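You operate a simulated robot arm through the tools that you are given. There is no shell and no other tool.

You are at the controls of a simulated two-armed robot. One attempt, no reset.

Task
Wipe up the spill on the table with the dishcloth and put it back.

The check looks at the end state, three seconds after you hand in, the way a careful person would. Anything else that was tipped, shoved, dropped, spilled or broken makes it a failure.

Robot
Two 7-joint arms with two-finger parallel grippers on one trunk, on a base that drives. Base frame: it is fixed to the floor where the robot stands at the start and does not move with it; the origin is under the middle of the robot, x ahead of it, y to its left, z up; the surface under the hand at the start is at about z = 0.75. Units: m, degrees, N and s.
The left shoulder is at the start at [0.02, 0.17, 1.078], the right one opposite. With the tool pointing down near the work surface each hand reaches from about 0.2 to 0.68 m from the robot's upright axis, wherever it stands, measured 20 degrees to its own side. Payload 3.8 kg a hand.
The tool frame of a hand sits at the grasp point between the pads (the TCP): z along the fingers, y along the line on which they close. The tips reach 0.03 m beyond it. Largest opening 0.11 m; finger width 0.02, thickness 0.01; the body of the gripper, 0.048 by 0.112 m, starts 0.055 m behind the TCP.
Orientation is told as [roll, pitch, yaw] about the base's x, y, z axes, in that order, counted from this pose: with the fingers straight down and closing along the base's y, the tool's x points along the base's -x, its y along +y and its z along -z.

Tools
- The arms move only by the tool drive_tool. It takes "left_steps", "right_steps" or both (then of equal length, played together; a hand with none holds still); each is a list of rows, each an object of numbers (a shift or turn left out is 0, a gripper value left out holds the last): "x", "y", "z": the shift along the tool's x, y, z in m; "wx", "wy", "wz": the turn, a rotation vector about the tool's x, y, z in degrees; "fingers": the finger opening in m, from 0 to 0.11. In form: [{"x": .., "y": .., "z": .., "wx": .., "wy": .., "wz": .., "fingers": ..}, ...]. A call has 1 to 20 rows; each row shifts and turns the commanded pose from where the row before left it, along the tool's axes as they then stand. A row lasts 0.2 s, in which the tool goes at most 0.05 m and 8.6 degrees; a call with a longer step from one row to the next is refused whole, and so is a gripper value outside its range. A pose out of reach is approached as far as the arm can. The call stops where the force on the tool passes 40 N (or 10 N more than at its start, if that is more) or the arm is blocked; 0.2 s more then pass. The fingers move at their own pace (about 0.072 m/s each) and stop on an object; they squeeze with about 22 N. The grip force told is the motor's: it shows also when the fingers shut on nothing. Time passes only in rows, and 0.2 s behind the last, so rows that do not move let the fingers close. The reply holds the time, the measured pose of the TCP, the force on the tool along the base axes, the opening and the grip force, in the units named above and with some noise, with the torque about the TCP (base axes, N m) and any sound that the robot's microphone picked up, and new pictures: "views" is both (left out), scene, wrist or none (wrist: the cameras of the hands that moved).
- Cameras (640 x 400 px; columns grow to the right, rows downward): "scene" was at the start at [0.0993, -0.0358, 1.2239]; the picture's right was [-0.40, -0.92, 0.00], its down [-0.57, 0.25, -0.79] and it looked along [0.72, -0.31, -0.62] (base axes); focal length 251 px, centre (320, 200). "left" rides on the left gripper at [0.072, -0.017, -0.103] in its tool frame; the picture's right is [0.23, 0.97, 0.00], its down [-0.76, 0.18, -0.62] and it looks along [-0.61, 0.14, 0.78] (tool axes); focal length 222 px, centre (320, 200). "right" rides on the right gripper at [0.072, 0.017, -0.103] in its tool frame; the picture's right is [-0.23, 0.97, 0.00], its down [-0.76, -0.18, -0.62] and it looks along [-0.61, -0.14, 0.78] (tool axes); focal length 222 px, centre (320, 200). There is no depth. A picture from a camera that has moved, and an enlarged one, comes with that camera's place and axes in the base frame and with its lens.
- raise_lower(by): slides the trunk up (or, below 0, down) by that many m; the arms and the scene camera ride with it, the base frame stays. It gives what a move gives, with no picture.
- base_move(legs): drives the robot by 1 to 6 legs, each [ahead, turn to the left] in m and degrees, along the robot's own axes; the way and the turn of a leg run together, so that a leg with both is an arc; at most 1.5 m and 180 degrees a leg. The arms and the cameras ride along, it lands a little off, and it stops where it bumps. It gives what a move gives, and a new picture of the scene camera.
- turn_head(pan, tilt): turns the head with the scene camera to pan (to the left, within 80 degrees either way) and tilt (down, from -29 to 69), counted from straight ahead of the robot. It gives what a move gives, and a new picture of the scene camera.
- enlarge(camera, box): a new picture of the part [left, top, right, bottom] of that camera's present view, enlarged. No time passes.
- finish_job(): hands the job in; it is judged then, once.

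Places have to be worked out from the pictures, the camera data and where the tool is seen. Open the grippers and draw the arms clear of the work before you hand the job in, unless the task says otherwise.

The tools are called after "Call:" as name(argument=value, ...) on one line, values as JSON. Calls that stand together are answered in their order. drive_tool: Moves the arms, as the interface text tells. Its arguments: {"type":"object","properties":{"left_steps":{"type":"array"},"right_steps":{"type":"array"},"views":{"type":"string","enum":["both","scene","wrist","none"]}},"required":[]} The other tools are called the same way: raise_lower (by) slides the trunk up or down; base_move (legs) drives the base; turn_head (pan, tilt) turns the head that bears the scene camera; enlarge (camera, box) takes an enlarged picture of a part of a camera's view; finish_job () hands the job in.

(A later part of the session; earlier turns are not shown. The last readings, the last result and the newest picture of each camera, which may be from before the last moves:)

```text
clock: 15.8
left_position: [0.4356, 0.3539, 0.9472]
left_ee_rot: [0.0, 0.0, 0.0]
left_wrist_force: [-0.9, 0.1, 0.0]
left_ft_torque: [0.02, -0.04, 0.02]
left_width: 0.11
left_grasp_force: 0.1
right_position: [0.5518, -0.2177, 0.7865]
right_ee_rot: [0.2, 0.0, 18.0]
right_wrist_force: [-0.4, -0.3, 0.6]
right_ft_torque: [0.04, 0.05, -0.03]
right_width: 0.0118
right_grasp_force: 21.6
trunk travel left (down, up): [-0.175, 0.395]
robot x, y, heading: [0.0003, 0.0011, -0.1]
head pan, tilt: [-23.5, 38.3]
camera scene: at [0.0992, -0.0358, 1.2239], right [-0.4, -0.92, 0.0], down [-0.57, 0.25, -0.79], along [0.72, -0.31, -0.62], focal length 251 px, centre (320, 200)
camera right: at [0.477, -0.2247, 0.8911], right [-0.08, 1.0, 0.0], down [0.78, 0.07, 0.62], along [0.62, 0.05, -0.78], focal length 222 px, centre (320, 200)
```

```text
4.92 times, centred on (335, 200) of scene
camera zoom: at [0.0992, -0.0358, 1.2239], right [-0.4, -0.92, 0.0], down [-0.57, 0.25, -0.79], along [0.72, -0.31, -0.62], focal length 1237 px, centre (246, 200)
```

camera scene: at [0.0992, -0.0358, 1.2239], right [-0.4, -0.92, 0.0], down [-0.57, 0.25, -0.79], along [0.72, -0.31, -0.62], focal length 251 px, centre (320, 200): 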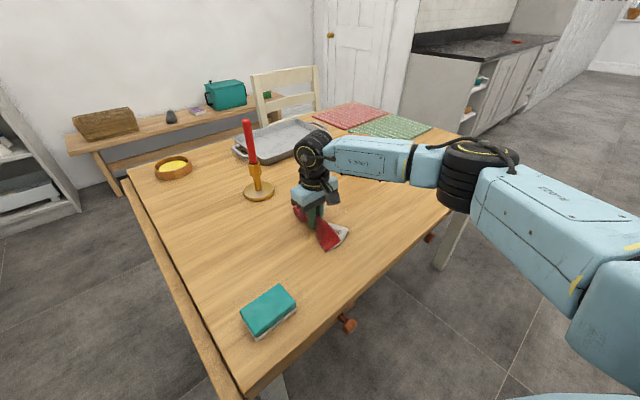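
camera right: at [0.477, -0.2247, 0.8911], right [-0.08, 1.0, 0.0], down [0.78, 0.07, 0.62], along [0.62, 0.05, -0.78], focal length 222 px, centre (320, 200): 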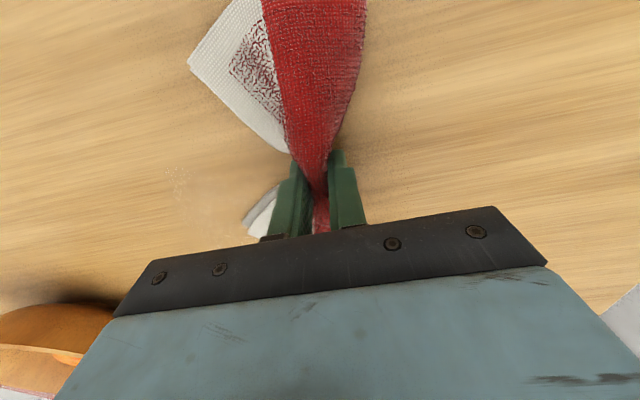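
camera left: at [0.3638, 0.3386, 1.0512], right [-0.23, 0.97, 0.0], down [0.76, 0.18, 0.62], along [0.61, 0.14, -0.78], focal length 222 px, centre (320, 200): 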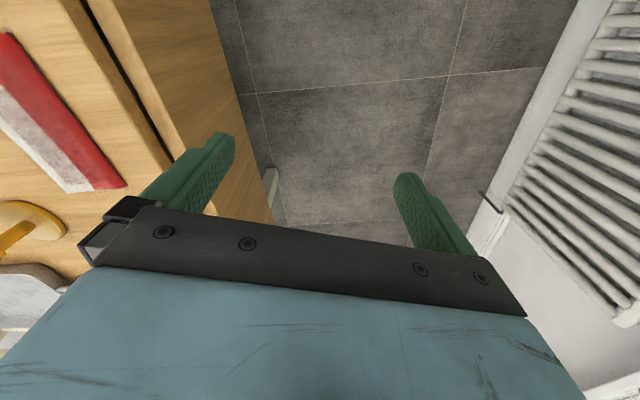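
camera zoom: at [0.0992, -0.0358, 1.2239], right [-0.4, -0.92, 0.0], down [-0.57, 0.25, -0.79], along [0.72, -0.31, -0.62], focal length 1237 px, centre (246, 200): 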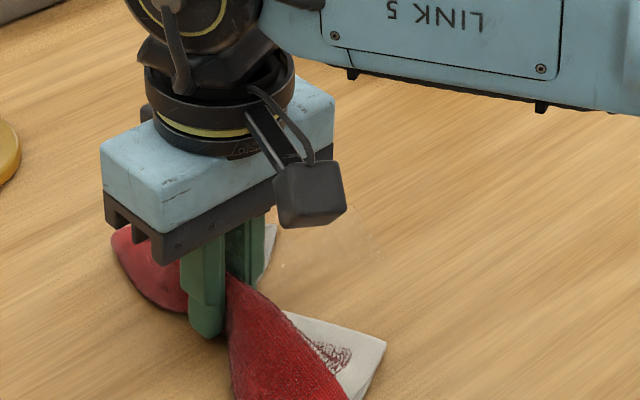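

Part of the spill still shows faintly, so more passes are needed. I'll turn the hand to yaw about -10° for better reach on this side and sweep across again.

Call:
drive_tool(right_steps=[{"wz": 7}, {"wz": 7}, {"wz": 7}, {"wz": 7}, {"x": -0.00494, "y": -0.028}, {"x": -0.00494, "y": -0.028}, {"x": -0.00494, "y": -0.028}, {"x": -0.00494, "y": -0.028}, {"x": -0.00494, "y": -0.028}, {}], views="both")

```text
clock: 18.0
left_position: [0.436, 0.3541, 0.9483]
left_ee_rot: [0.0, -0.1, 0.1]
left_wrist_force: [0.2, -0.3, -0.5]
left_ft_torque: [-0.01, 0.0, -0.01]
left_width: 0.1096
left_grasp_force: 0.1
right_position: [0.5502, -0.3589, 0.7857]
right_ee_rot: [0.0, -0.1, -9.9]
right_wrist_force: [0.1, 0.5, 5.0]
right_ft_torque: [0.01, -0.05, 0.16]
right_width: 0.0115
right_grasp_force: 22.2
trunk travel left (down, up): [-0.175, 0.395]
robot x, y, heading: [-0.0017, -0.0011, 0.2]
head pan, tilt: [-23.5, 38.3]
camera scene: at [0.0989, -0.0355, 1.224], right [-0.4, -0.92, 0.0], down [-0.57, 0.25, -0.79], along [0.72, -0.31, -0.62], focal length 251 px, centre (320, 200)
camera right: at [0.4815, -0.3295, 0.89], right [0.39, 0.92, 0.0], down [0.72, -0.31, 0.62], along [0.57, -0.25, -0.78], focal length 222 px, centre (320, 200)
```

scene: 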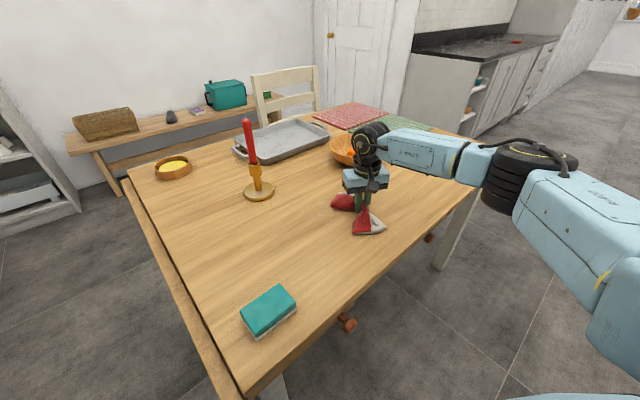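
right: 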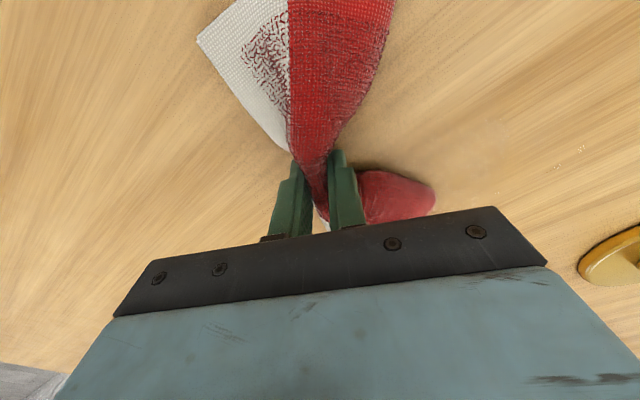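

That sweep reached y=-0.36 fine. I'll enlarge the spill area in both cameras to see what remains.

Call:
enlarge(camera="right", box=[400, 60, 640, 210])

Call:
enlarge(camera="scene", box=[270, 160, 400, 240])

```text
2.67 times, centred on (520, 135) of right
camera zoom: at [0.4815, -0.3295, 0.89], right [0.39, 0.92, 0.0], down [0.72, -0.31, 0.62], along [0.57, -0.25, -0.78], focal length 592 px, centre (-213, 373)
```

zoom: 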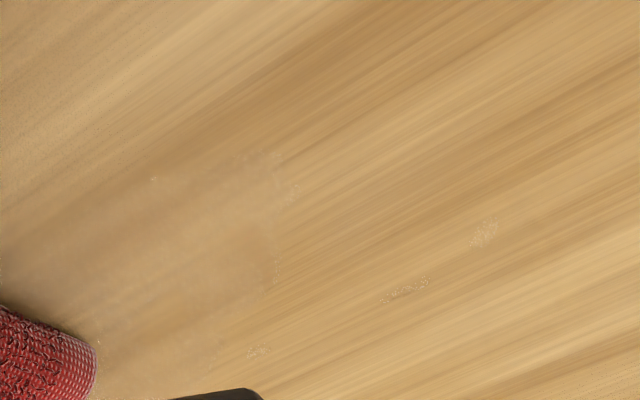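

```text
4.92 times, centred on (335, 200) of scene
camera zoom: at [0.0989, -0.0355, 1.224], right [-0.4, -0.92, 0.0], down [-0.57, 0.25, -0.79], along [0.72, -0.31, -0.62], focal length 1237 px, centre (246, 200)
```

zoom: 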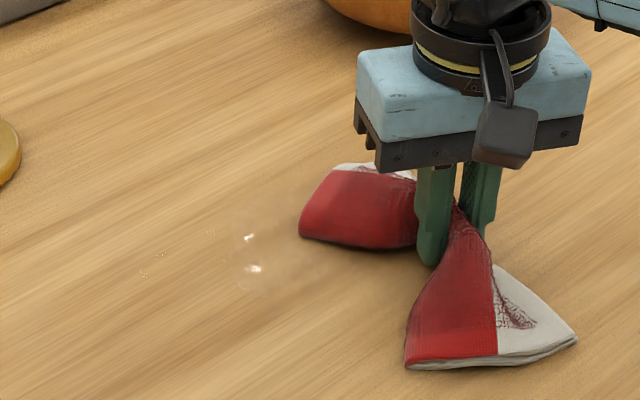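

The liquid is still there and is being dragged along: the main patch now reaches y≈-0.24, with small droplets near (0.62, -0.20). The gathered bow-tie only touches along its edges, so I'll set the cloth flat over the patch at about (0.60, -0.285) and let it spring open there to soak.

Call:
drive_tool(right_steps=[{"z": -0.025}, {"z": -0.02}, {"x": -0.0121, "y": 0.0272}, {"x": -0.0121, "y": 0.0272}, {"x": -0.0121, "y": 0.0272}, {"z": 0.02}, {"z": 0.02}, {"z": 0.006}, {}], views="both")

```text
clock: 20.0
left_position: [0.4362, 0.3548, 0.9465]
left_ee_rot: [0.0, 0.0, -0.1]
left_wrist_force: [0.8, -0.1, -0.3]
left_ft_torque: [0.0, 0.01, -0.02]
left_width: 0.11
left_grasp_force: 0.2
right_position: [0.6032, -0.2847, 0.7863]
right_ee_rot: [0.1, -0.2, -9.9]
right_wrist_force: [0.3, -0.4, 4.8]
right_ft_torque: [0.02, 0.02, 0.14]
right_width: 0.0115
right_grasp_force: 21.6
trunk travel left (down, up): [-0.175, 0.395]
robot x, y, heading: [0.0003, 0.0034, -0.1]
head pan, tilt: [-23.5, 38.3]
camera scene: at [0.0989, -0.0356, 1.224], right [-0.4, -0.92, 0.0], down [-0.57, 0.25, -0.79], along [0.72, -0.31, -0.62], focal length 251 px, centre (320, 200)
camera right: at [0.534, -0.2569, 0.8903], right [0.39, 0.92, 0.0], down [0.72, -0.31, 0.62], along [0.57, -0.24, -0.78], focal length 222 px, centre (320, 200)
```

scene: 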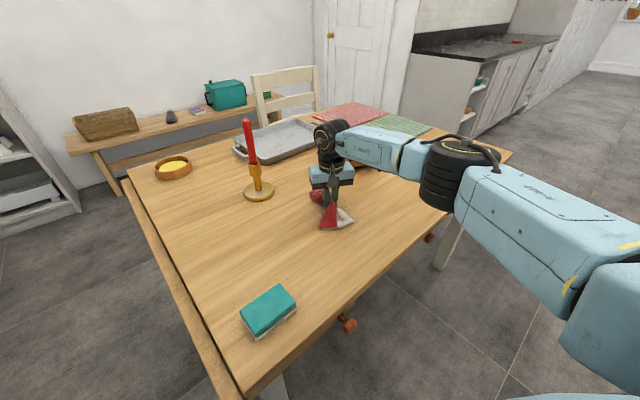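
right: 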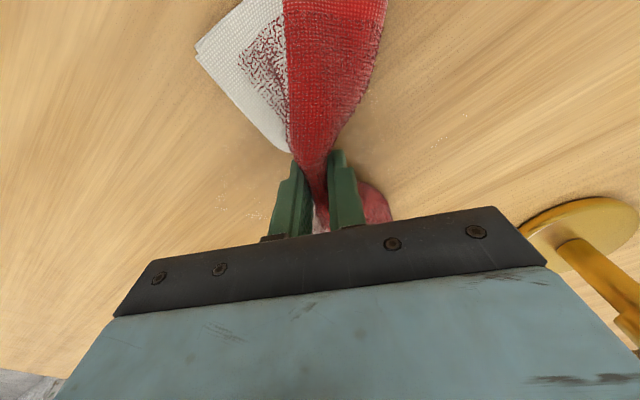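

The hand is at (0.603, -0.285) with the cloth resting on the patch. I'll open the fingers so the cloth spreads flat over it, and let a moment pass.

Call:
drive_tool(right_steps=[{"fingers": 0.05}, {"fingers": 0.11}, {}, {}, {}, {}], views="both")

Call:
enlarge(camera="scene", box=[260, 150, 400, 250])

```text
clock: 21.4
left_position: [0.4368, 0.3546, 0.9478]
left_ee_rot: [0.0, 0.0, 0.1]
left_wrist_force: [0.0, -0.5, -0.3]
left_ft_torque: [0.0, 0.01, -0.04]
left_width: 0.11
left_grasp_force: 0.1
right_position: [0.6037, -0.2857, 0.7853]
right_ee_rot: [0.0, 0.1, -10.0]
right_wrist_force: [0.1, -0.2, -0.5]
right_ft_torque: [-0.03, 0.0, -0.01]
right_width: 0.1101
right_grasp_force: 0.1
trunk travel left (down, up): [-0.175, 0.395]
robot x, y, heading: [-0.0013, 0.0006, 0.0]
head pan, tilt: [-23.5, 38.3]
camera scene: at [0.0993, -0.0358, 1.2239], right [-0.4, -0.92, 0.0], down [-0.57, 0.25, -0.79], along [0.72, -0.31, -0.62], focal length 251 px, centre (320, 200)
camera right: at [0.5341, -0.2572, 0.8897], right [0.39, 0.92, 0.0], down [0.72, -0.31, 0.62], along [0.57, -0.24, -0.78], focal length 222 px, centre (320, 200)
```

scene: 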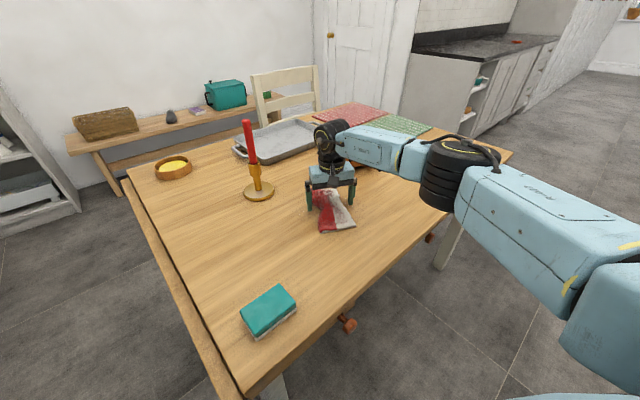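
right: 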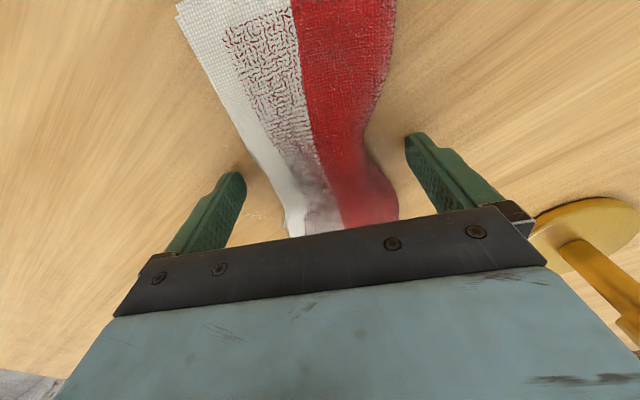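

```text
4.00 times, centred on (330, 200) of scene
camera zoom: at [0.0993, -0.0358, 1.2239], right [-0.4, -0.92, 0.0], down [-0.57, 0.25, -0.79], along [0.72, -0.31, -0.62], focal length 1005 px, centre (280, 200)
```

zoom: 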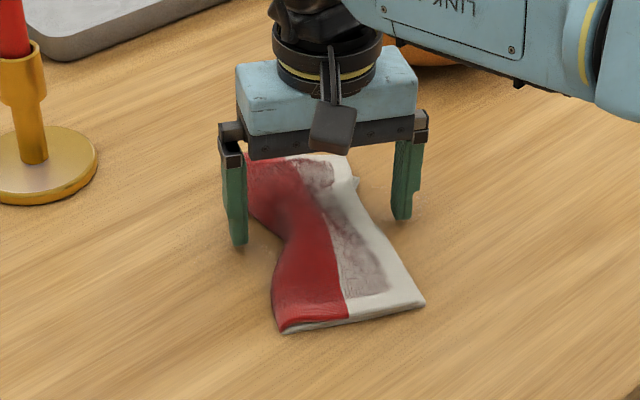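

The cloth has spread mostly flat over the patch, with some waist still relaxing. I'll raise the hand straight up a little and look from above.

Call:
drive_tool(right_steps=[{"z": -0.03}, {"z": -0.04}, {}, {}, {}], views="both")

Call:
enlarge(camera="scene", box=[260, 150, 400, 250])

Call:
enlarge(camera="right", box=[160, 60, 480, 260])

```text
clock: 22.6
left_position: [0.4355, 0.3549, 0.9483]
left_ee_rot: [0.0, 0.0, 0.1]
left_wrist_force: [1.1, 0.5, -0.6]
left_ft_torque: [0.01, 0.0, 0.02]
left_width: 0.1101
left_grasp_force: 0.1
right_position: [0.6033, -0.2865, 0.856]
right_ee_rot: [0.0, 0.0, -9.9]
right_wrist_force: [0.2, -1.0, -0.3]
right_ft_torque: [-0.01, -0.02, -0.01]
right_width: 0.1099
right_grasp_force: 0.1
trunk travel left (down, up): [-0.175, 0.395]
robot x, y, heading: [-0.0015, 0.0001, -0.3]
head pan, tilt: [-23.5, 38.3]
camera scene: at [0.0993, -0.0358, 1.2239], right [-0.4, -0.92, 0.0], down [-0.57, 0.25, -0.79], along [0.72, -0.31, -0.62], focal length 251 px, centre (320, 200)
camera right: at [0.5336, -0.2582, 0.9603], right [0.39, 0.92, 0.0], down [0.72, -0.31, 0.62], along [0.57, -0.24, -0.78], focal length 222 px, centre (320, 200)
```

scene: 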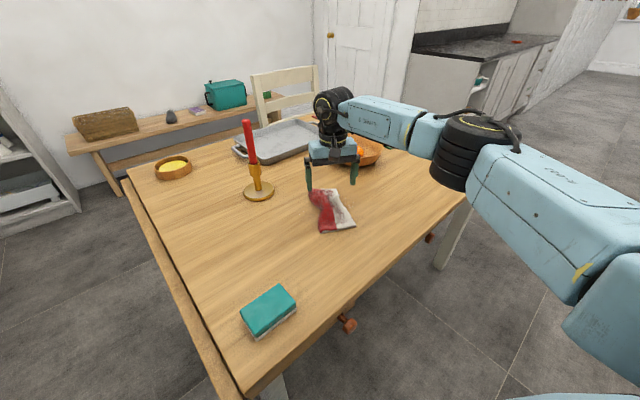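
right: 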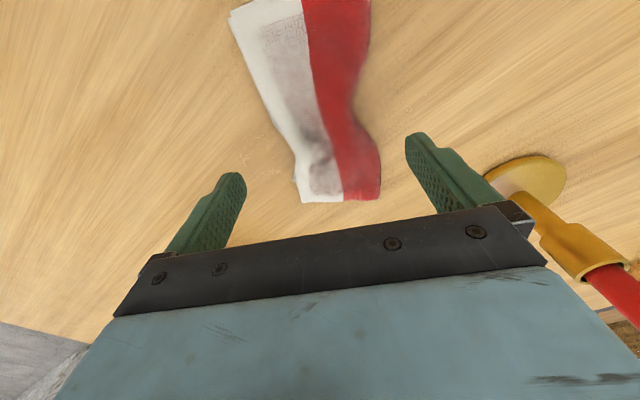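

```text
4.00 times, centred on (330, 200) of scene
camera zoom: at [0.0993, -0.0358, 1.2239], right [-0.4, -0.92, 0.0], down [-0.57, 0.25, -0.79], along [0.72, -0.31, -0.62], focal length 1005 px, centre (280, 200)
```

zoom: 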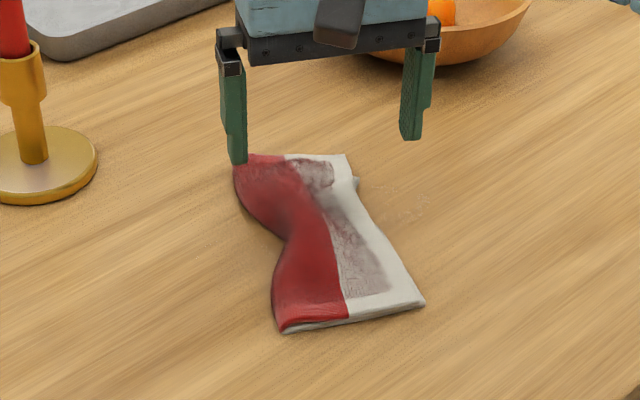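

```text
2.00 times, centred on (320, 160) of right
camera zoom: at [0.5336, -0.2582, 0.9603], right [0.39, 0.92, 0.0], down [0.72, -0.31, 0.62], along [0.57, -0.24, -0.78], focal length 444 px, centre (320, 280)
```

zoom: 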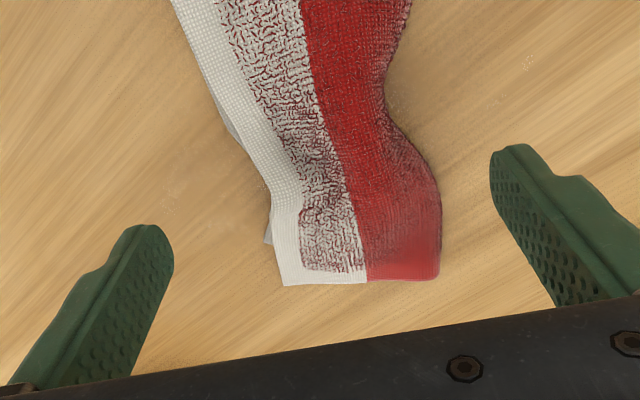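

Small droplets show on the -y side too, near (0.604, -0.364). I'll lower the open fingers around the cloth's waist, close them loosely to 0.06 so it stays mostly flat, and rub it to and fro sideways over the whole wet area.

Call:
drive_tool(right_steps=[{"z": 0.03}, {"z": 0.03}, {"z": 0.011}, {"fingers": 0.075}, {"fingers": 0.06}, {"y": -0.02}, {"y": -0.02}, {"y": -0.02}, {"y": -0.02}, {}], views="both")

Call:
enlarge(camera="scene", box=[260, 150, 400, 250])

```text
clock: 24.8
left_position: [0.4368, 0.3542, 0.9475]
left_ee_rot: [0.1, -0.1, 0.0]
left_wrist_force: [-0.1, 0.4, 0.3]
left_ft_torque: [-0.02, -0.01, -0.03]
left_width: 0.1102
left_grasp_force: 0.1
right_position: [0.5898, -0.3619, 0.7831]
right_ee_rot: [0.0, 0.1, -10.0]
right_wrist_force: [0.2, -0.2, 0.0]
right_ft_torque: [0.04, 0.01, 0.0]
right_width: 0.06
right_grasp_force: 0.0
trunk travel left (down, up): [-0.175, 0.395]
robot x, y, heading: [-0.0022, -0.0007, -0.4]
head pan, tilt: [-23.5, 38.3]
camera scene: at [0.0993, -0.0357, 1.2239], right [-0.4, -0.92, 0.0], down [-0.57, 0.25, -0.79], along [0.72, -0.31, -0.62], focal length 251 px, centre (320, 200)
camera right: at [0.5205, -0.3332, 0.8886], right [0.39, 0.92, 0.0], down [0.72, -0.31, 0.62], along [0.57, -0.24, -0.78], focal length 222 px, centre (320, 200)
```

scene: 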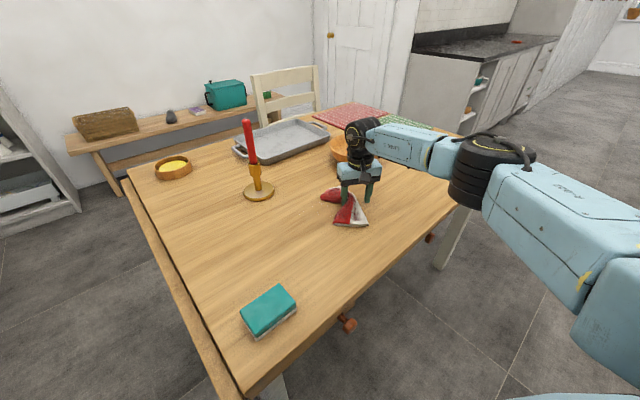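
right: 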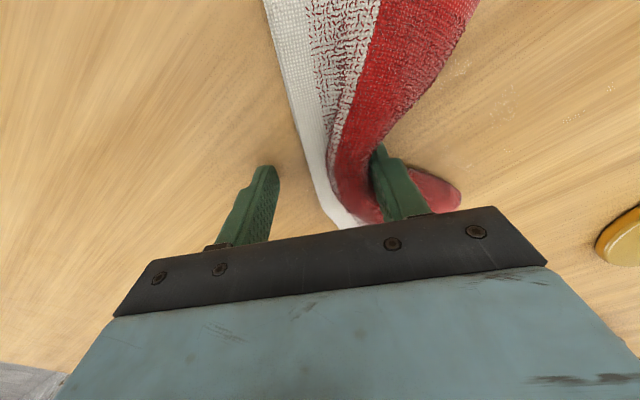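

```text
4.00 times, centred on (330, 200) of scene
camera zoom: at [0.0993, -0.0357, 1.2239], right [-0.4, -0.92, 0.0], down [-0.57, 0.25, -0.79], along [0.72, -0.31, -0.62], focal length 1005 px, centre (280, 200)
```

zoom: 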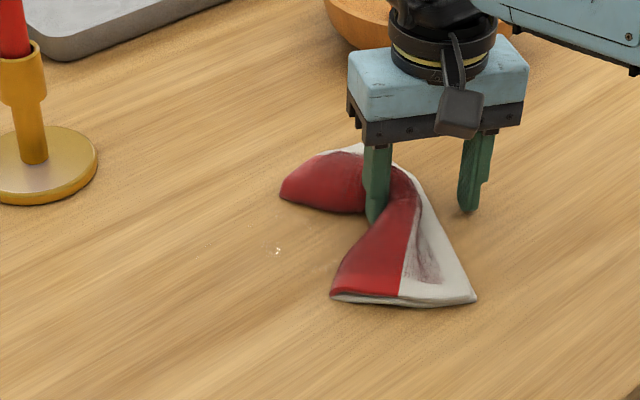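

The main patch now looks largely gone where the cloth lay flat; only small specks show. I'll enlarge to find the remaining ones.

Call:
enlarge(camera="scene", box=[290, 185, 350, 225])

Call:
enlarge(camera="right", box=[430, 30, 640, 160])

Call:
enlarge(camera="right", box=[100, 40, 340, 190])

```text
10.00 times, centred on (320, 205) of scene
camera zoom: at [0.0993, -0.0357, 1.2239], right [-0.4, -0.92, 0.0], down [-0.57, 0.25, -0.79], along [0.72, -0.31, -0.62], focal length 2513 px, centre (320, 150)
```

zoom: 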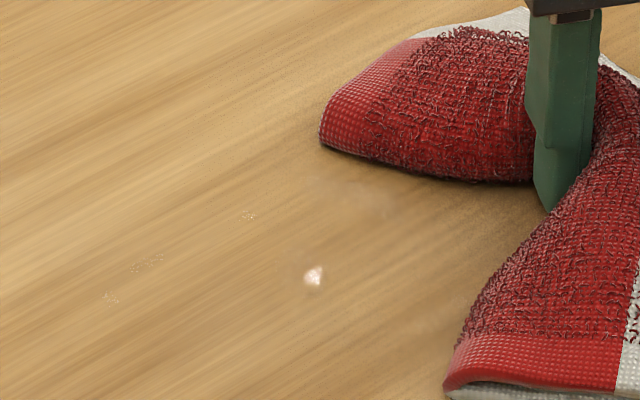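

```text
3.05 times, centred on (535, 95) of right
camera zoom: at [0.5205, -0.3332, 0.8886], right [0.39, 0.92, 0.0], down [0.72, -0.31, 0.62], along [0.57, -0.24, -0.78], focal length 677 px, centre (-335, 520)
```

zoom: 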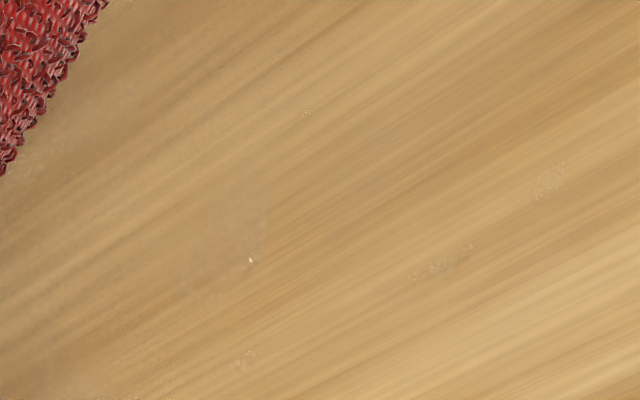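

```text
2.67 times, centred on (220, 115) of right
camera zoom: at [0.5205, -0.3332, 0.8886], right [0.39, 0.92, 0.0], down [0.72, -0.31, 0.62], along [0.57, -0.24, -0.78], focal length 592 px, centre (587, 427)
```

zoom: 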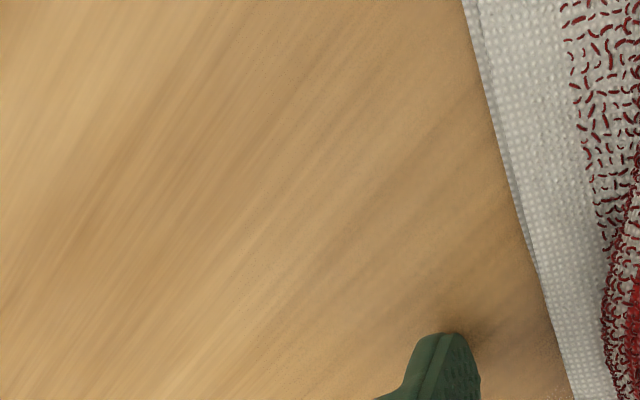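

Remaining: one small patch near (0.600, -0.246) and specks near (0.631, -0.242), (0.624, -0.207), (0.613, -0.192) and (0.583, -0.236). Flat blotting clearly absorbs, so I'll regrip, lift and look at the uncovered side before blotting there.

Call:
drive_tool(right_steps=[{"fingers": 0.03}, {"fingers": 0.0}, {}, {}, {"z": -0.025}, {"z": -0.025}, {"y": 0.035}, {"y": 0.035}, {"y": 0.035}, {"y": 0.035, "x": -0.003}, {}], views="both")

Call:
enlarge(camera="scene", box=[290, 180, 400, 250])

Call:
enlarge(camera="right", box=[60, 60, 300, 210])

```text
clock: 27.2
left_position: [0.4368, 0.3534, 0.9475]
left_ee_rot: [0.1, 0.0, 0.0]
left_wrist_force: [0.7, 0.0, 0.4]
left_ft_torque: [-0.03, 0.01, 0.0]
left_width: 0.11
left_grasp_force: 0.1
right_position: [0.6155, -0.226, 0.8315]
right_ee_rot: [-0.1, 0.0, -10.0]
right_wrist_force: [-0.2, -0.1, -0.1]
right_ft_torque: [-0.01, -0.01, 0.01]
right_width: 0.014
right_grasp_force: 22.0
trunk travel left (down, up): [-0.175, 0.395]
robot x, y, heading: [0.0002, 0.0031, 0.2]
head pan, tilt: [-23.5, 38.3]
camera scene: at [0.0993, -0.036, 1.2239], right [-0.4, -0.92, 0.0], down [-0.57, 0.25, -0.79], along [0.72, -0.31, -0.62], focal length 251 px, centre (320, 200)
camera right: at [0.5469, -0.1975, 0.936], right [0.39, 0.92, 0.0], down [0.72, -0.31, 0.62], along [0.57, -0.24, -0.78], focal length 222 px, centre (320, 200)
```

scene: 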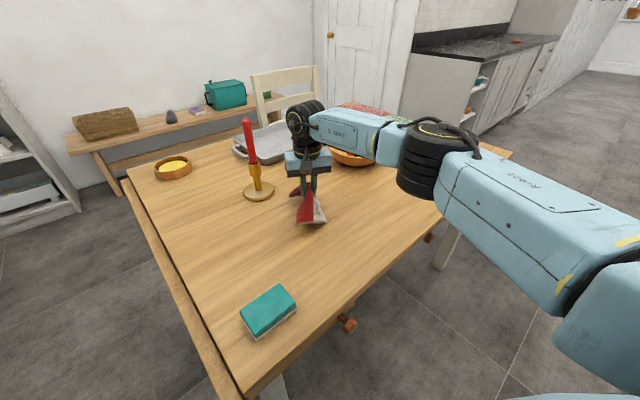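
right: 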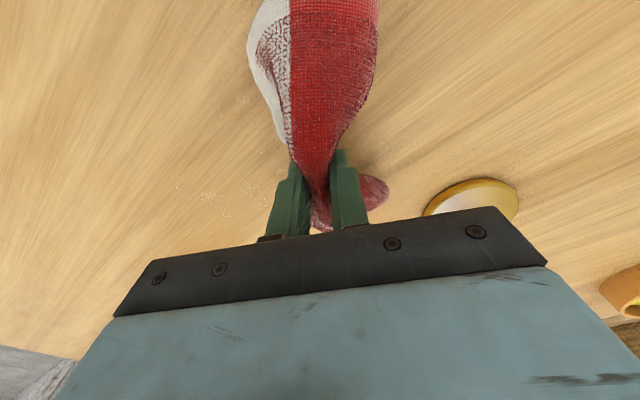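

```text
5.71 times, centred on (345, 215) of scene
camera zoom: at [0.0993, -0.036, 1.2239], right [-0.4, -0.92, 0.0], down [-0.57, 0.25, -0.79], along [0.72, -0.31, -0.62], focal length 1436 px, centre (177, 114)
```

zoom: 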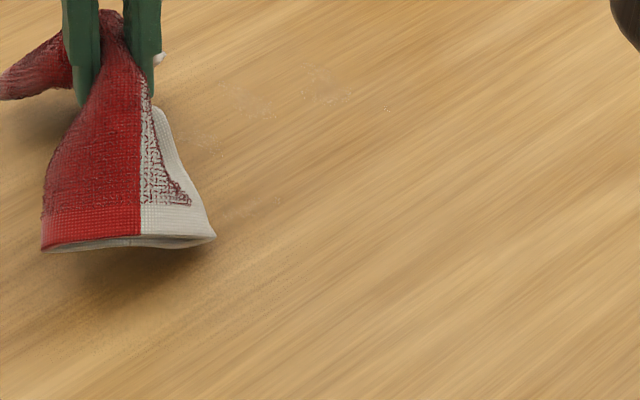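

```text
2.67 times, centred on (180, 135) of right
camera zoom: at [0.5469, -0.1975, 0.936], right [0.39, 0.92, 0.0], down [0.72, -0.31, 0.62], along [0.57, -0.24, -0.78], focal length 592 px, centre (693, 373)
```

zoom: 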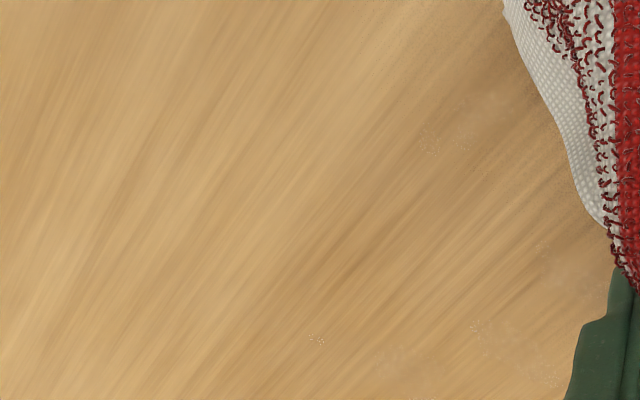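

Most of the spill is gone; specks remain on the -y side (about x 0.57–0.64, y -0.28 to -0.38) and beneath the cloth here. I'll lower and release it flat here to blot the specks around y≈-0.22.

Call:
drive_tool(right_steps=[{"z": 0.02}, {"z": 0.02}, {"z": 0.007}, {}, {"fingers": 0.05}, {"fingers": 0.11}, {}, {}, {}], views="wrist")

Call:
enlarge(camera="scene", box=[250, 150, 390, 250])

```text
clock: 29.2
left_position: [0.4356, 0.3548, 0.9469]
left_ee_rot: [0.1, 0.0, -0.1]
left_wrist_force: [-0.5, -0.8, -0.4]
left_ft_torque: [0.03, 0.02, 0.03]
left_width: 0.11
left_grasp_force: 0.0
right_position: [0.6145, -0.2259, 0.7859]
right_ee_rot: [-0.1, 0.0, -10.0]
right_wrist_force: [-0.3, -0.1, -0.7]
right_ft_torque: [0.0, 0.0, -0.01]
right_width: 0.1099
right_grasp_force: 0.2
trunk travel left (down, up): [-0.175, 0.395]
robot x, y, heading: [0.0029, -0.0022, 0.3]
head pan, tilt: [-23.5, 38.3]
camera right: at [0.5469, -0.1972, 0.8904], right [0.39, 0.92, 0.0], down [0.72, -0.31, 0.62], along [0.57, -0.24, -0.78], focal length 222 px, centre (320, 200)
```

right: 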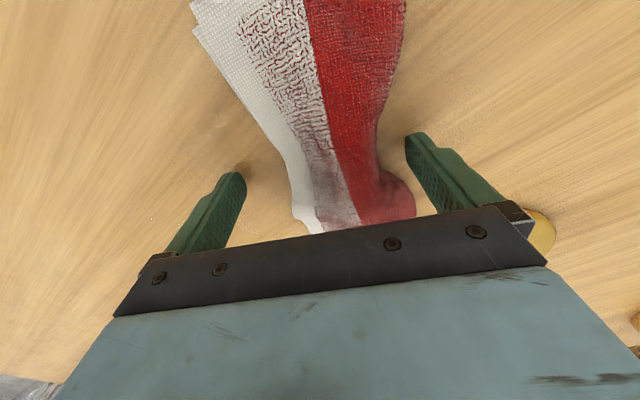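

```text
4.00 times, centred on (320, 200) of scene
camera zoom: at [0.0993, -0.0358, 1.2239], right [-0.4, -0.92, 0.0], down [-0.57, 0.25, -0.79], along [0.72, -0.31, -0.62], focal length 1005 px, centre (320, 200)
```

zoom: 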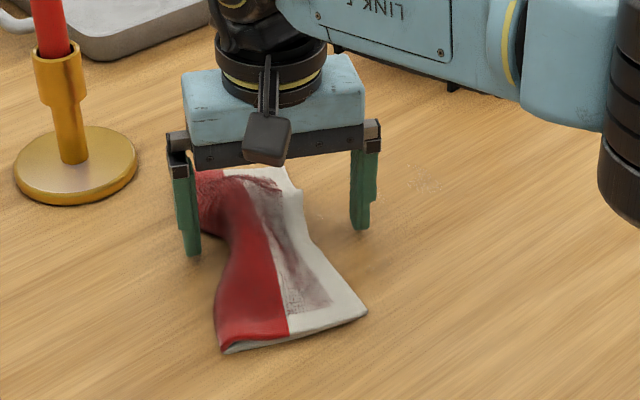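

The cloth lies over the +y specks with a slight hump at the waist. I'll lift, half-close the fingers and press gently on top of the hump to bring it down onto the table.

Call:
drive_tool(right_steps=[{"z": -0.03}, {"z": -0.03, "fingers": 0.035}, {}, {}, {"z": 0.02}, {"z": 0.015}, {"z": 0.008}, {"z": 0.005}, {}], views="wrist")

Call:
enlarge(camera="scene", box=[250, 150, 390, 250])

```text
clock: 31.2
left_position: [0.4368, 0.3545, 0.9476]
left_ee_rot: [0.0, 0.1, 0.0]
left_wrist_force: [0.3, 0.7, -0.3]
left_ft_torque: [-0.02, 0.01, 0.0]
left_width: 0.1101
left_grasp_force: 0.0
right_position: [0.616, -0.2248, 0.7981]
right_ee_rot: [0.0, 0.1, -10.0]
right_wrist_force: [-0.7, -0.6, -0.2]
right_ft_torque: [0.01, 0.0, 0.0]
right_width: 0.0349
right_grasp_force: 0.1
trunk travel left (down, up): [-0.175, 0.395]
robot x, y, heading: [-0.0017, 0.0009, -0.0]
head pan, tilt: [-23.5, 38.3]
camera right: at [0.5482, -0.1967, 0.9025], right [0.39, 0.92, 0.0], down [0.72, -0.31, 0.62], along [0.57, -0.24, -0.78], focal length 222 px, centre (320, 200)
```

right: 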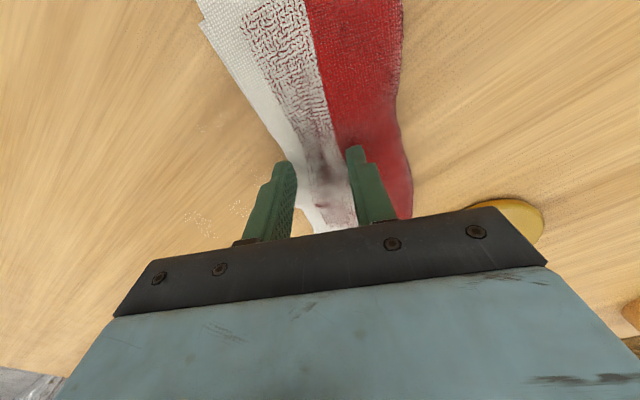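

```text
4.00 times, centred on (320, 200) of scene
camera zoom: at [0.0993, -0.0358, 1.2239], right [-0.4, -0.92, 0.0], down [-0.57, 0.25, -0.79], along [0.72, -0.31, -0.62], focal length 1005 px, centre (320, 200)
```

zoom: 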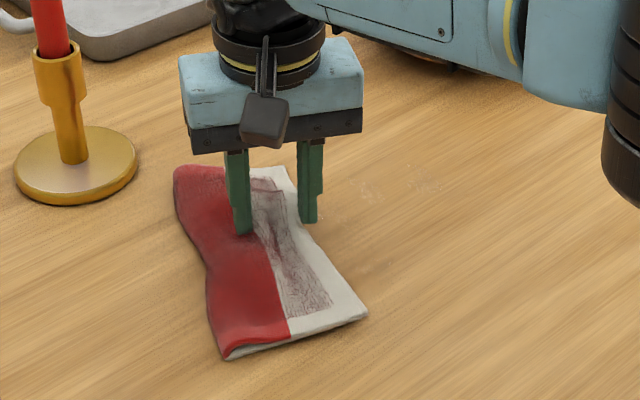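

The cloth has spread out further and the tips barely touch it. I'll press a few millimetres more to find contact force, then try a small rubbing motion with it pinned.

Call:
drive_tool(right_steps=[{"z": 0.004}, {"z": 0.004}, {}], views="none")

```text
clock: 32.0
left_position: [0.4366, 0.3535, 0.949]
left_ee_rot: [0.0, -0.1, 0.0]
left_wrist_force: [0.4, -0.2, -0.2]
left_ft_torque: [-0.04, -0.03, 0.01]
left_width: 0.1103
left_grasp_force: 0.1
right_position: [0.6149, -0.2243, 0.7913]
right_ee_rot: [0.0, 0.1, -10.0]
right_wrist_force: [0.9, -0.6, 1.9]
right_ft_torque: [0.02, 0.02, 0.02]
right_width: 0.0348
right_grasp_force: 0.0
trunk travel left (down, up): [-0.175, 0.395]
robot x, y, heading: [0.0023, -0.0028, 0.2]
head pan, tilt: [-23.5, 38.3]
```

About 2 N of contact now. I'll press 3 mm more and rub: a slow stroke toward -y across the remaining specks, checking whether the flat cloth follows.

Call:
drive_tool(right_steps=[{"z": 0.003}, {}, {"y": 0.015}, {"y": -0.02}, {"y": -0.02}, {"y": -0.02}, {"y": -0.02}, {}], views="wrist")

Call:
enlarge(camera="scene", box=[250, 150, 390, 250])

```text
clock: 33.8
left_position: [0.4358, 0.355, 0.9479]
left_ee_rot: [0.1, 0.0, 0.0]
left_wrist_force: [0.1, 0.3, 0.3]
left_ft_torque: [-0.05, -0.01, -0.01]
left_width: 0.1098
left_grasp_force: 0.0
right_position: [0.6039, -0.2911, 0.7893]
right_ee_rot: [0.0, 0.0, -9.9]
right_wrist_force: [-0.5, 0.4, 3.2]
right_ft_torque: [0.11, -0.05, -0.01]
right_width: 0.0354
right_grasp_force: 0.5
trunk travel left (down, up): [-0.175, 0.395]
robot x, y, heading: [-0.0018, -0.0008, 0.1]
head pan, tilt: [-23.5, 38.3]
camera right: at [0.5351, -0.2626, 0.8935], right [0.39, 0.92, 0.0], down [0.72, -0.31, 0.62], along [0.57, -0.25, -0.78], focal length 222 px, centre (320, 200)
```

right: 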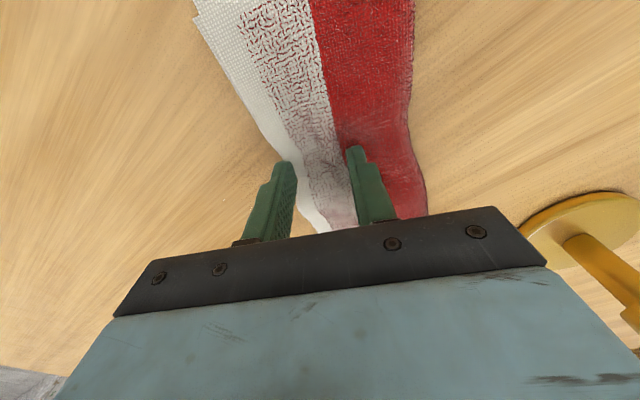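

```text
4.00 times, centred on (320, 200) of scene
camera zoom: at [0.099, -0.0356, 1.224], right [-0.4, -0.92, 0.0], down [-0.57, 0.25, -0.79], along [0.72, -0.31, -0.62], focal length 1005 px, centre (320, 200)
```

zoom: 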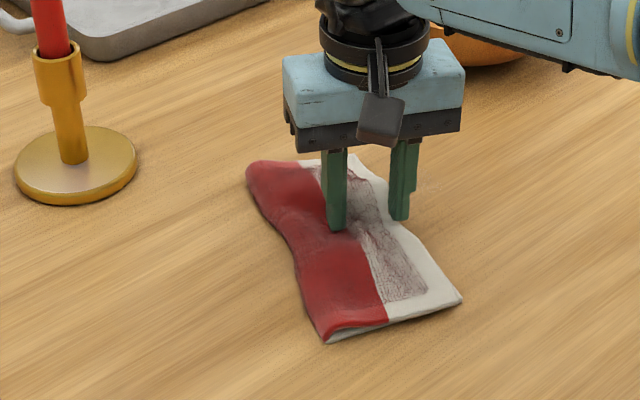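

The cloth follows flat under light pressure and the +y side behind it looks clean. I'll continue the stroke to y≈-0.37 over the other specks and then look.

Call:
drive_tool(right_steps=[{"y": -0.02}, {"y": -0.02}, {"y": -0.02}, {"y": -0.02}, {}, {"y": 0.02}, {"y": 0.02}, {"y": 0.02}, {"y": 0.02}, {"y": 0.02}, {"y": 0.02}, {}], views="both")

Call:
enlarge(camera="scene", box=[250, 150, 410, 250])

Call:
enlarge(camera="right", box=[60, 60, 300, 210])

```text
clock: 36.4
left_position: [0.4366, 0.3536, 0.9476]
left_ee_rot: [-0.1, 0.0, 0.0]
left_wrist_force: [-0.8, 0.0, 0.6]
left_ft_torque: [0.0, 0.02, -0.01]
left_width: 0.1101
left_grasp_force: 0.1
right_position: [0.6121, -0.2512, 0.7893]
right_ee_rot: [0.1, 0.0, -10.0]
right_wrist_force: [-0.1, -0.4, 4.2]
right_ft_torque: [0.07, 0.01, -0.01]
right_width: 0.0348
right_grasp_force: 0.1
trunk travel left (down, up): [-0.175, 0.395]
robot x, y, heading: [-0.0005, -0.0008, -0.2]
head pan, tilt: [-23.5, 38.3]
camera scene: at [0.099, -0.0357, 1.224], right [-0.4, -0.92, 0.0], down [-0.57, 0.25, -0.79], along [0.72, -0.31, -0.62], focal length 251 px, centre (320, 200)
camera right: at [0.5425, -0.2216, 0.8937], right [0.39, 0.92, 0.0], down [0.72, -0.31, 0.62], along [0.57, -0.24, -0.78], focal length 222 px, centre (320, 200)
```

scene: 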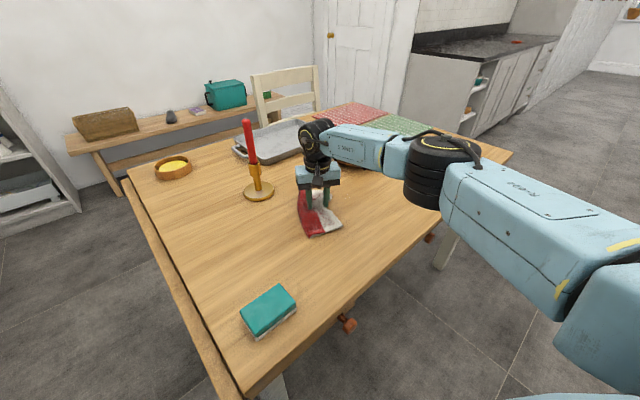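
right: 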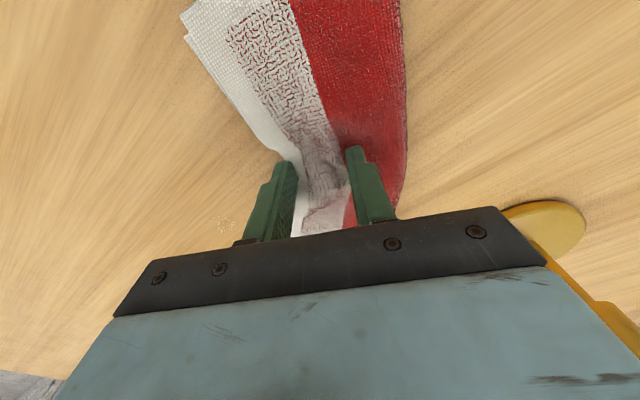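

```text
4.00 times, centred on (330, 200) of scene
camera zoom: at [0.099, -0.0357, 1.224], right [-0.4, -0.92, 0.0], down [-0.57, 0.25, -0.79], along [0.72, -0.31, -0.62], focal length 1005 px, centre (280, 200)
```

zoom: 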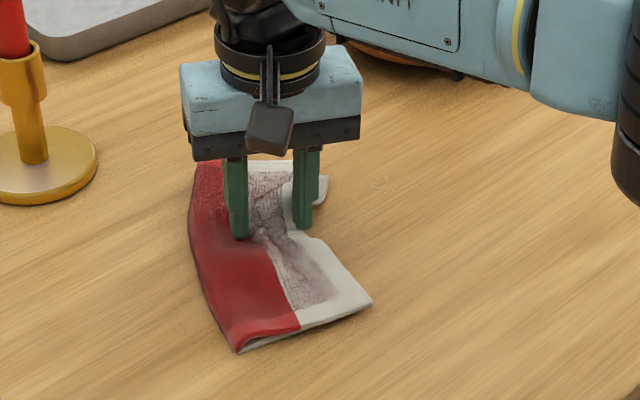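

```text
2.67 times, centred on (180, 135) of right
camera zoom: at [0.5425, -0.2216, 0.8937], right [0.39, 0.92, 0.0], down [0.72, -0.31, 0.62], along [0.57, -0.24, -0.78], focal length 592 px, centre (693, 373)
```

zoom: 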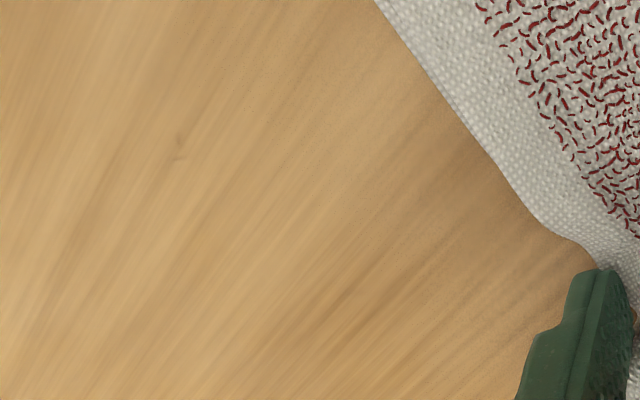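

Nearly clean: the only specks I can see are near (0.634, -0.355). I'll enlarge that spot to judge it and check around the cloth for any others.

Call:
enlarge(camera="scene", box=[325, 175, 395, 220])

Call:
enlarge(camera="right", box=[180, 180, 290, 250])

Call:
enlarge(camera="right", box=[380, 30, 620, 180])

```text
8.89 times, centred on (360, 198) of scene
camera zoom: at [0.099, -0.0357, 1.224], right [-0.4, -0.92, 0.0], down [-0.57, 0.25, -0.79], along [0.72, -0.31, -0.62], focal length 2234 px, centre (-36, 222)
```

zoom: 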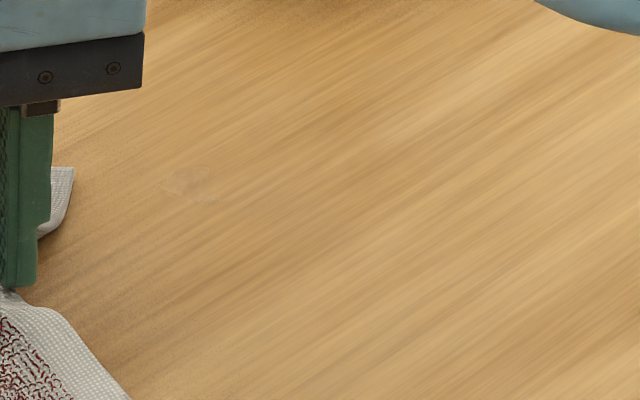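

```text
5.71 times, centred on (235, 215) of right
camera zoom: at [0.5425, -0.2216, 0.8937], right [0.39, 0.92, 0.0], down [0.72, -0.31, 0.62], along [0.57, -0.24, -0.78], focal length 1269 px, centre (806, 114)
```

zoom: 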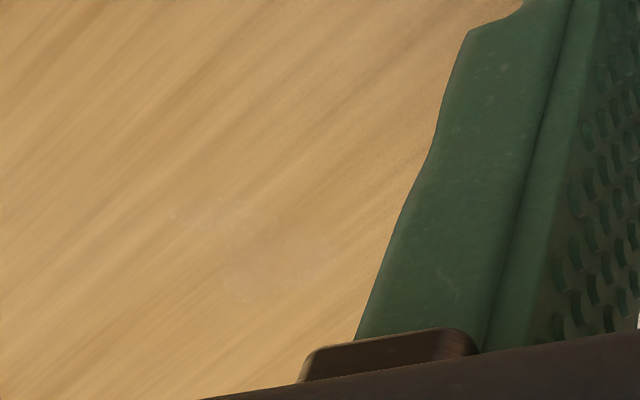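

```text
2.67 times, centred on (500, 105) of right
camera zoom: at [0.5425, -0.2216, 0.8937], right [0.39, 0.92, 0.0], down [0.72, -0.31, 0.62], along [0.57, -0.24, -0.78], focal length 592 px, centre (-160, 453)
```

zoom: 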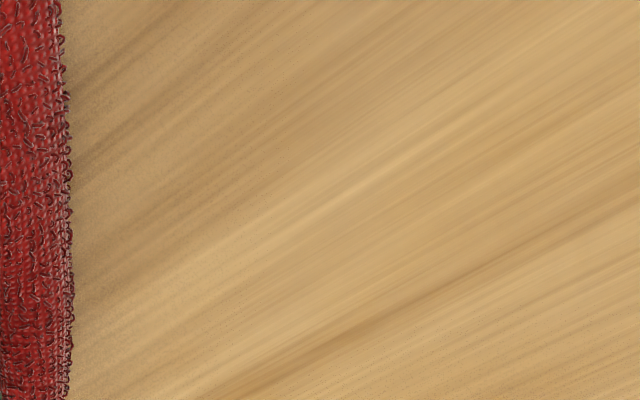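

A faint patch about 2.5 cm wide is left at about (0.637, -0.36). I'll press-drag the flat cloth over it to y≈-0.37, rub slightly back and forth in x there, and come back.

Call:
drive_tool(right_steps=[{"x": -0.003, "y": -0.0199}, {"x": -0.003, "y": -0.0199}, {"x": -0.003, "y": -0.0199}, {"x": -0.003, "y": -0.0199}, {"x": -0.003, "y": -0.0199}, {"x": -0.003, "y": -0.0199}, {}, {"x": 0.015}, {"x": 0.015}, {"x": -0.015}, {"x": -0.015}, {}], views="both")

Call:
enlarge(camera="scene", box=[290, 150, 430, 250])

```text
clock: 39.0
left_position: [0.4368, 0.3546, 0.9475]
left_ee_rot: [0.0, 0.0, 0.0]
left_wrist_force: [0.4, 0.3, 0.6]
left_ft_torque: [0.02, -0.03, 0.0]
left_width: 0.1099
left_grasp_force: 0.0
right_position: [0.6101, -0.3714, 0.7888]
right_ee_rot: [0.1, 0.1, -10.0]
right_wrist_force: [-0.5, 1.1, 3.2]
right_ft_torque: [0.04, 0.05, 0.02]
right_width: 0.0351
right_grasp_force: 0.2
trunk travel left (down, up): [-0.175, 0.395]
robot x, y, heading: [0.0023, -0.0013, 0.0]
head pan, tilt: [-23.5, 38.3]
camera scene: at [0.0989, -0.0357, 1.224], right [-0.4, -0.92, 0.0], down [-0.57, 0.25, -0.79], along [0.72, -0.31, -0.62], focal length 251 px, centre (320, 200)
camera right: at [0.5404, -0.3424, 0.8936], right [0.39, 0.92, 0.0], down [0.72, -0.31, 0.62], along [0.57, -0.24, -0.78], focal length 222 px, centre (320, 200)
```

scene: 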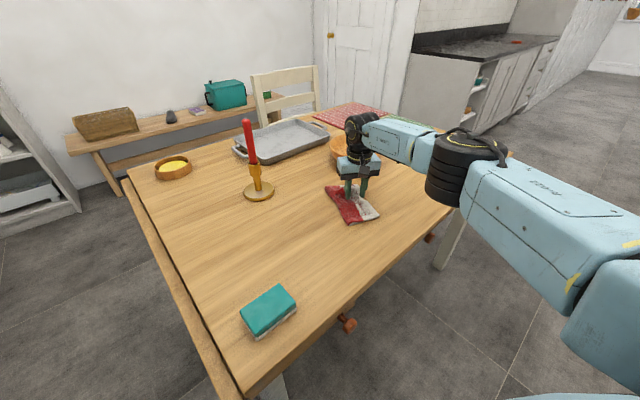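
right: 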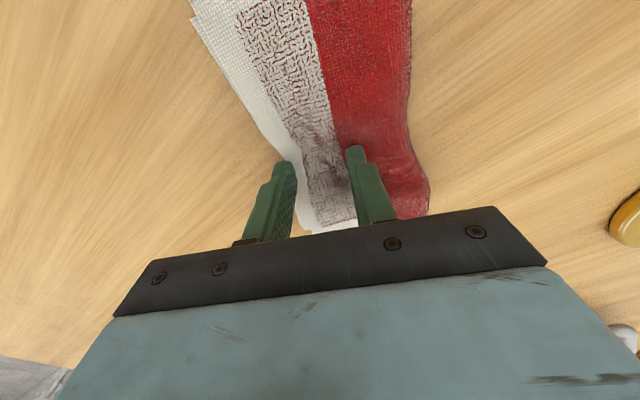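

```text
4.00 times, centred on (360, 200) of scene
camera zoom: at [0.0989, -0.0357, 1.224], right [-0.4, -0.92, 0.0], down [-0.57, 0.25, -0.79], along [0.72, -0.31, -0.62], focal length 1005 px, centre (160, 200)
```

zoom: 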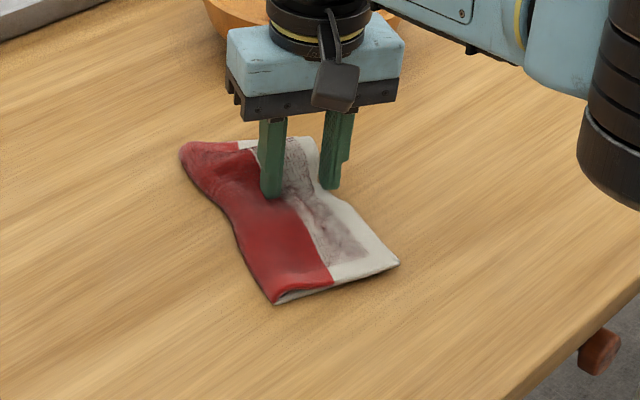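

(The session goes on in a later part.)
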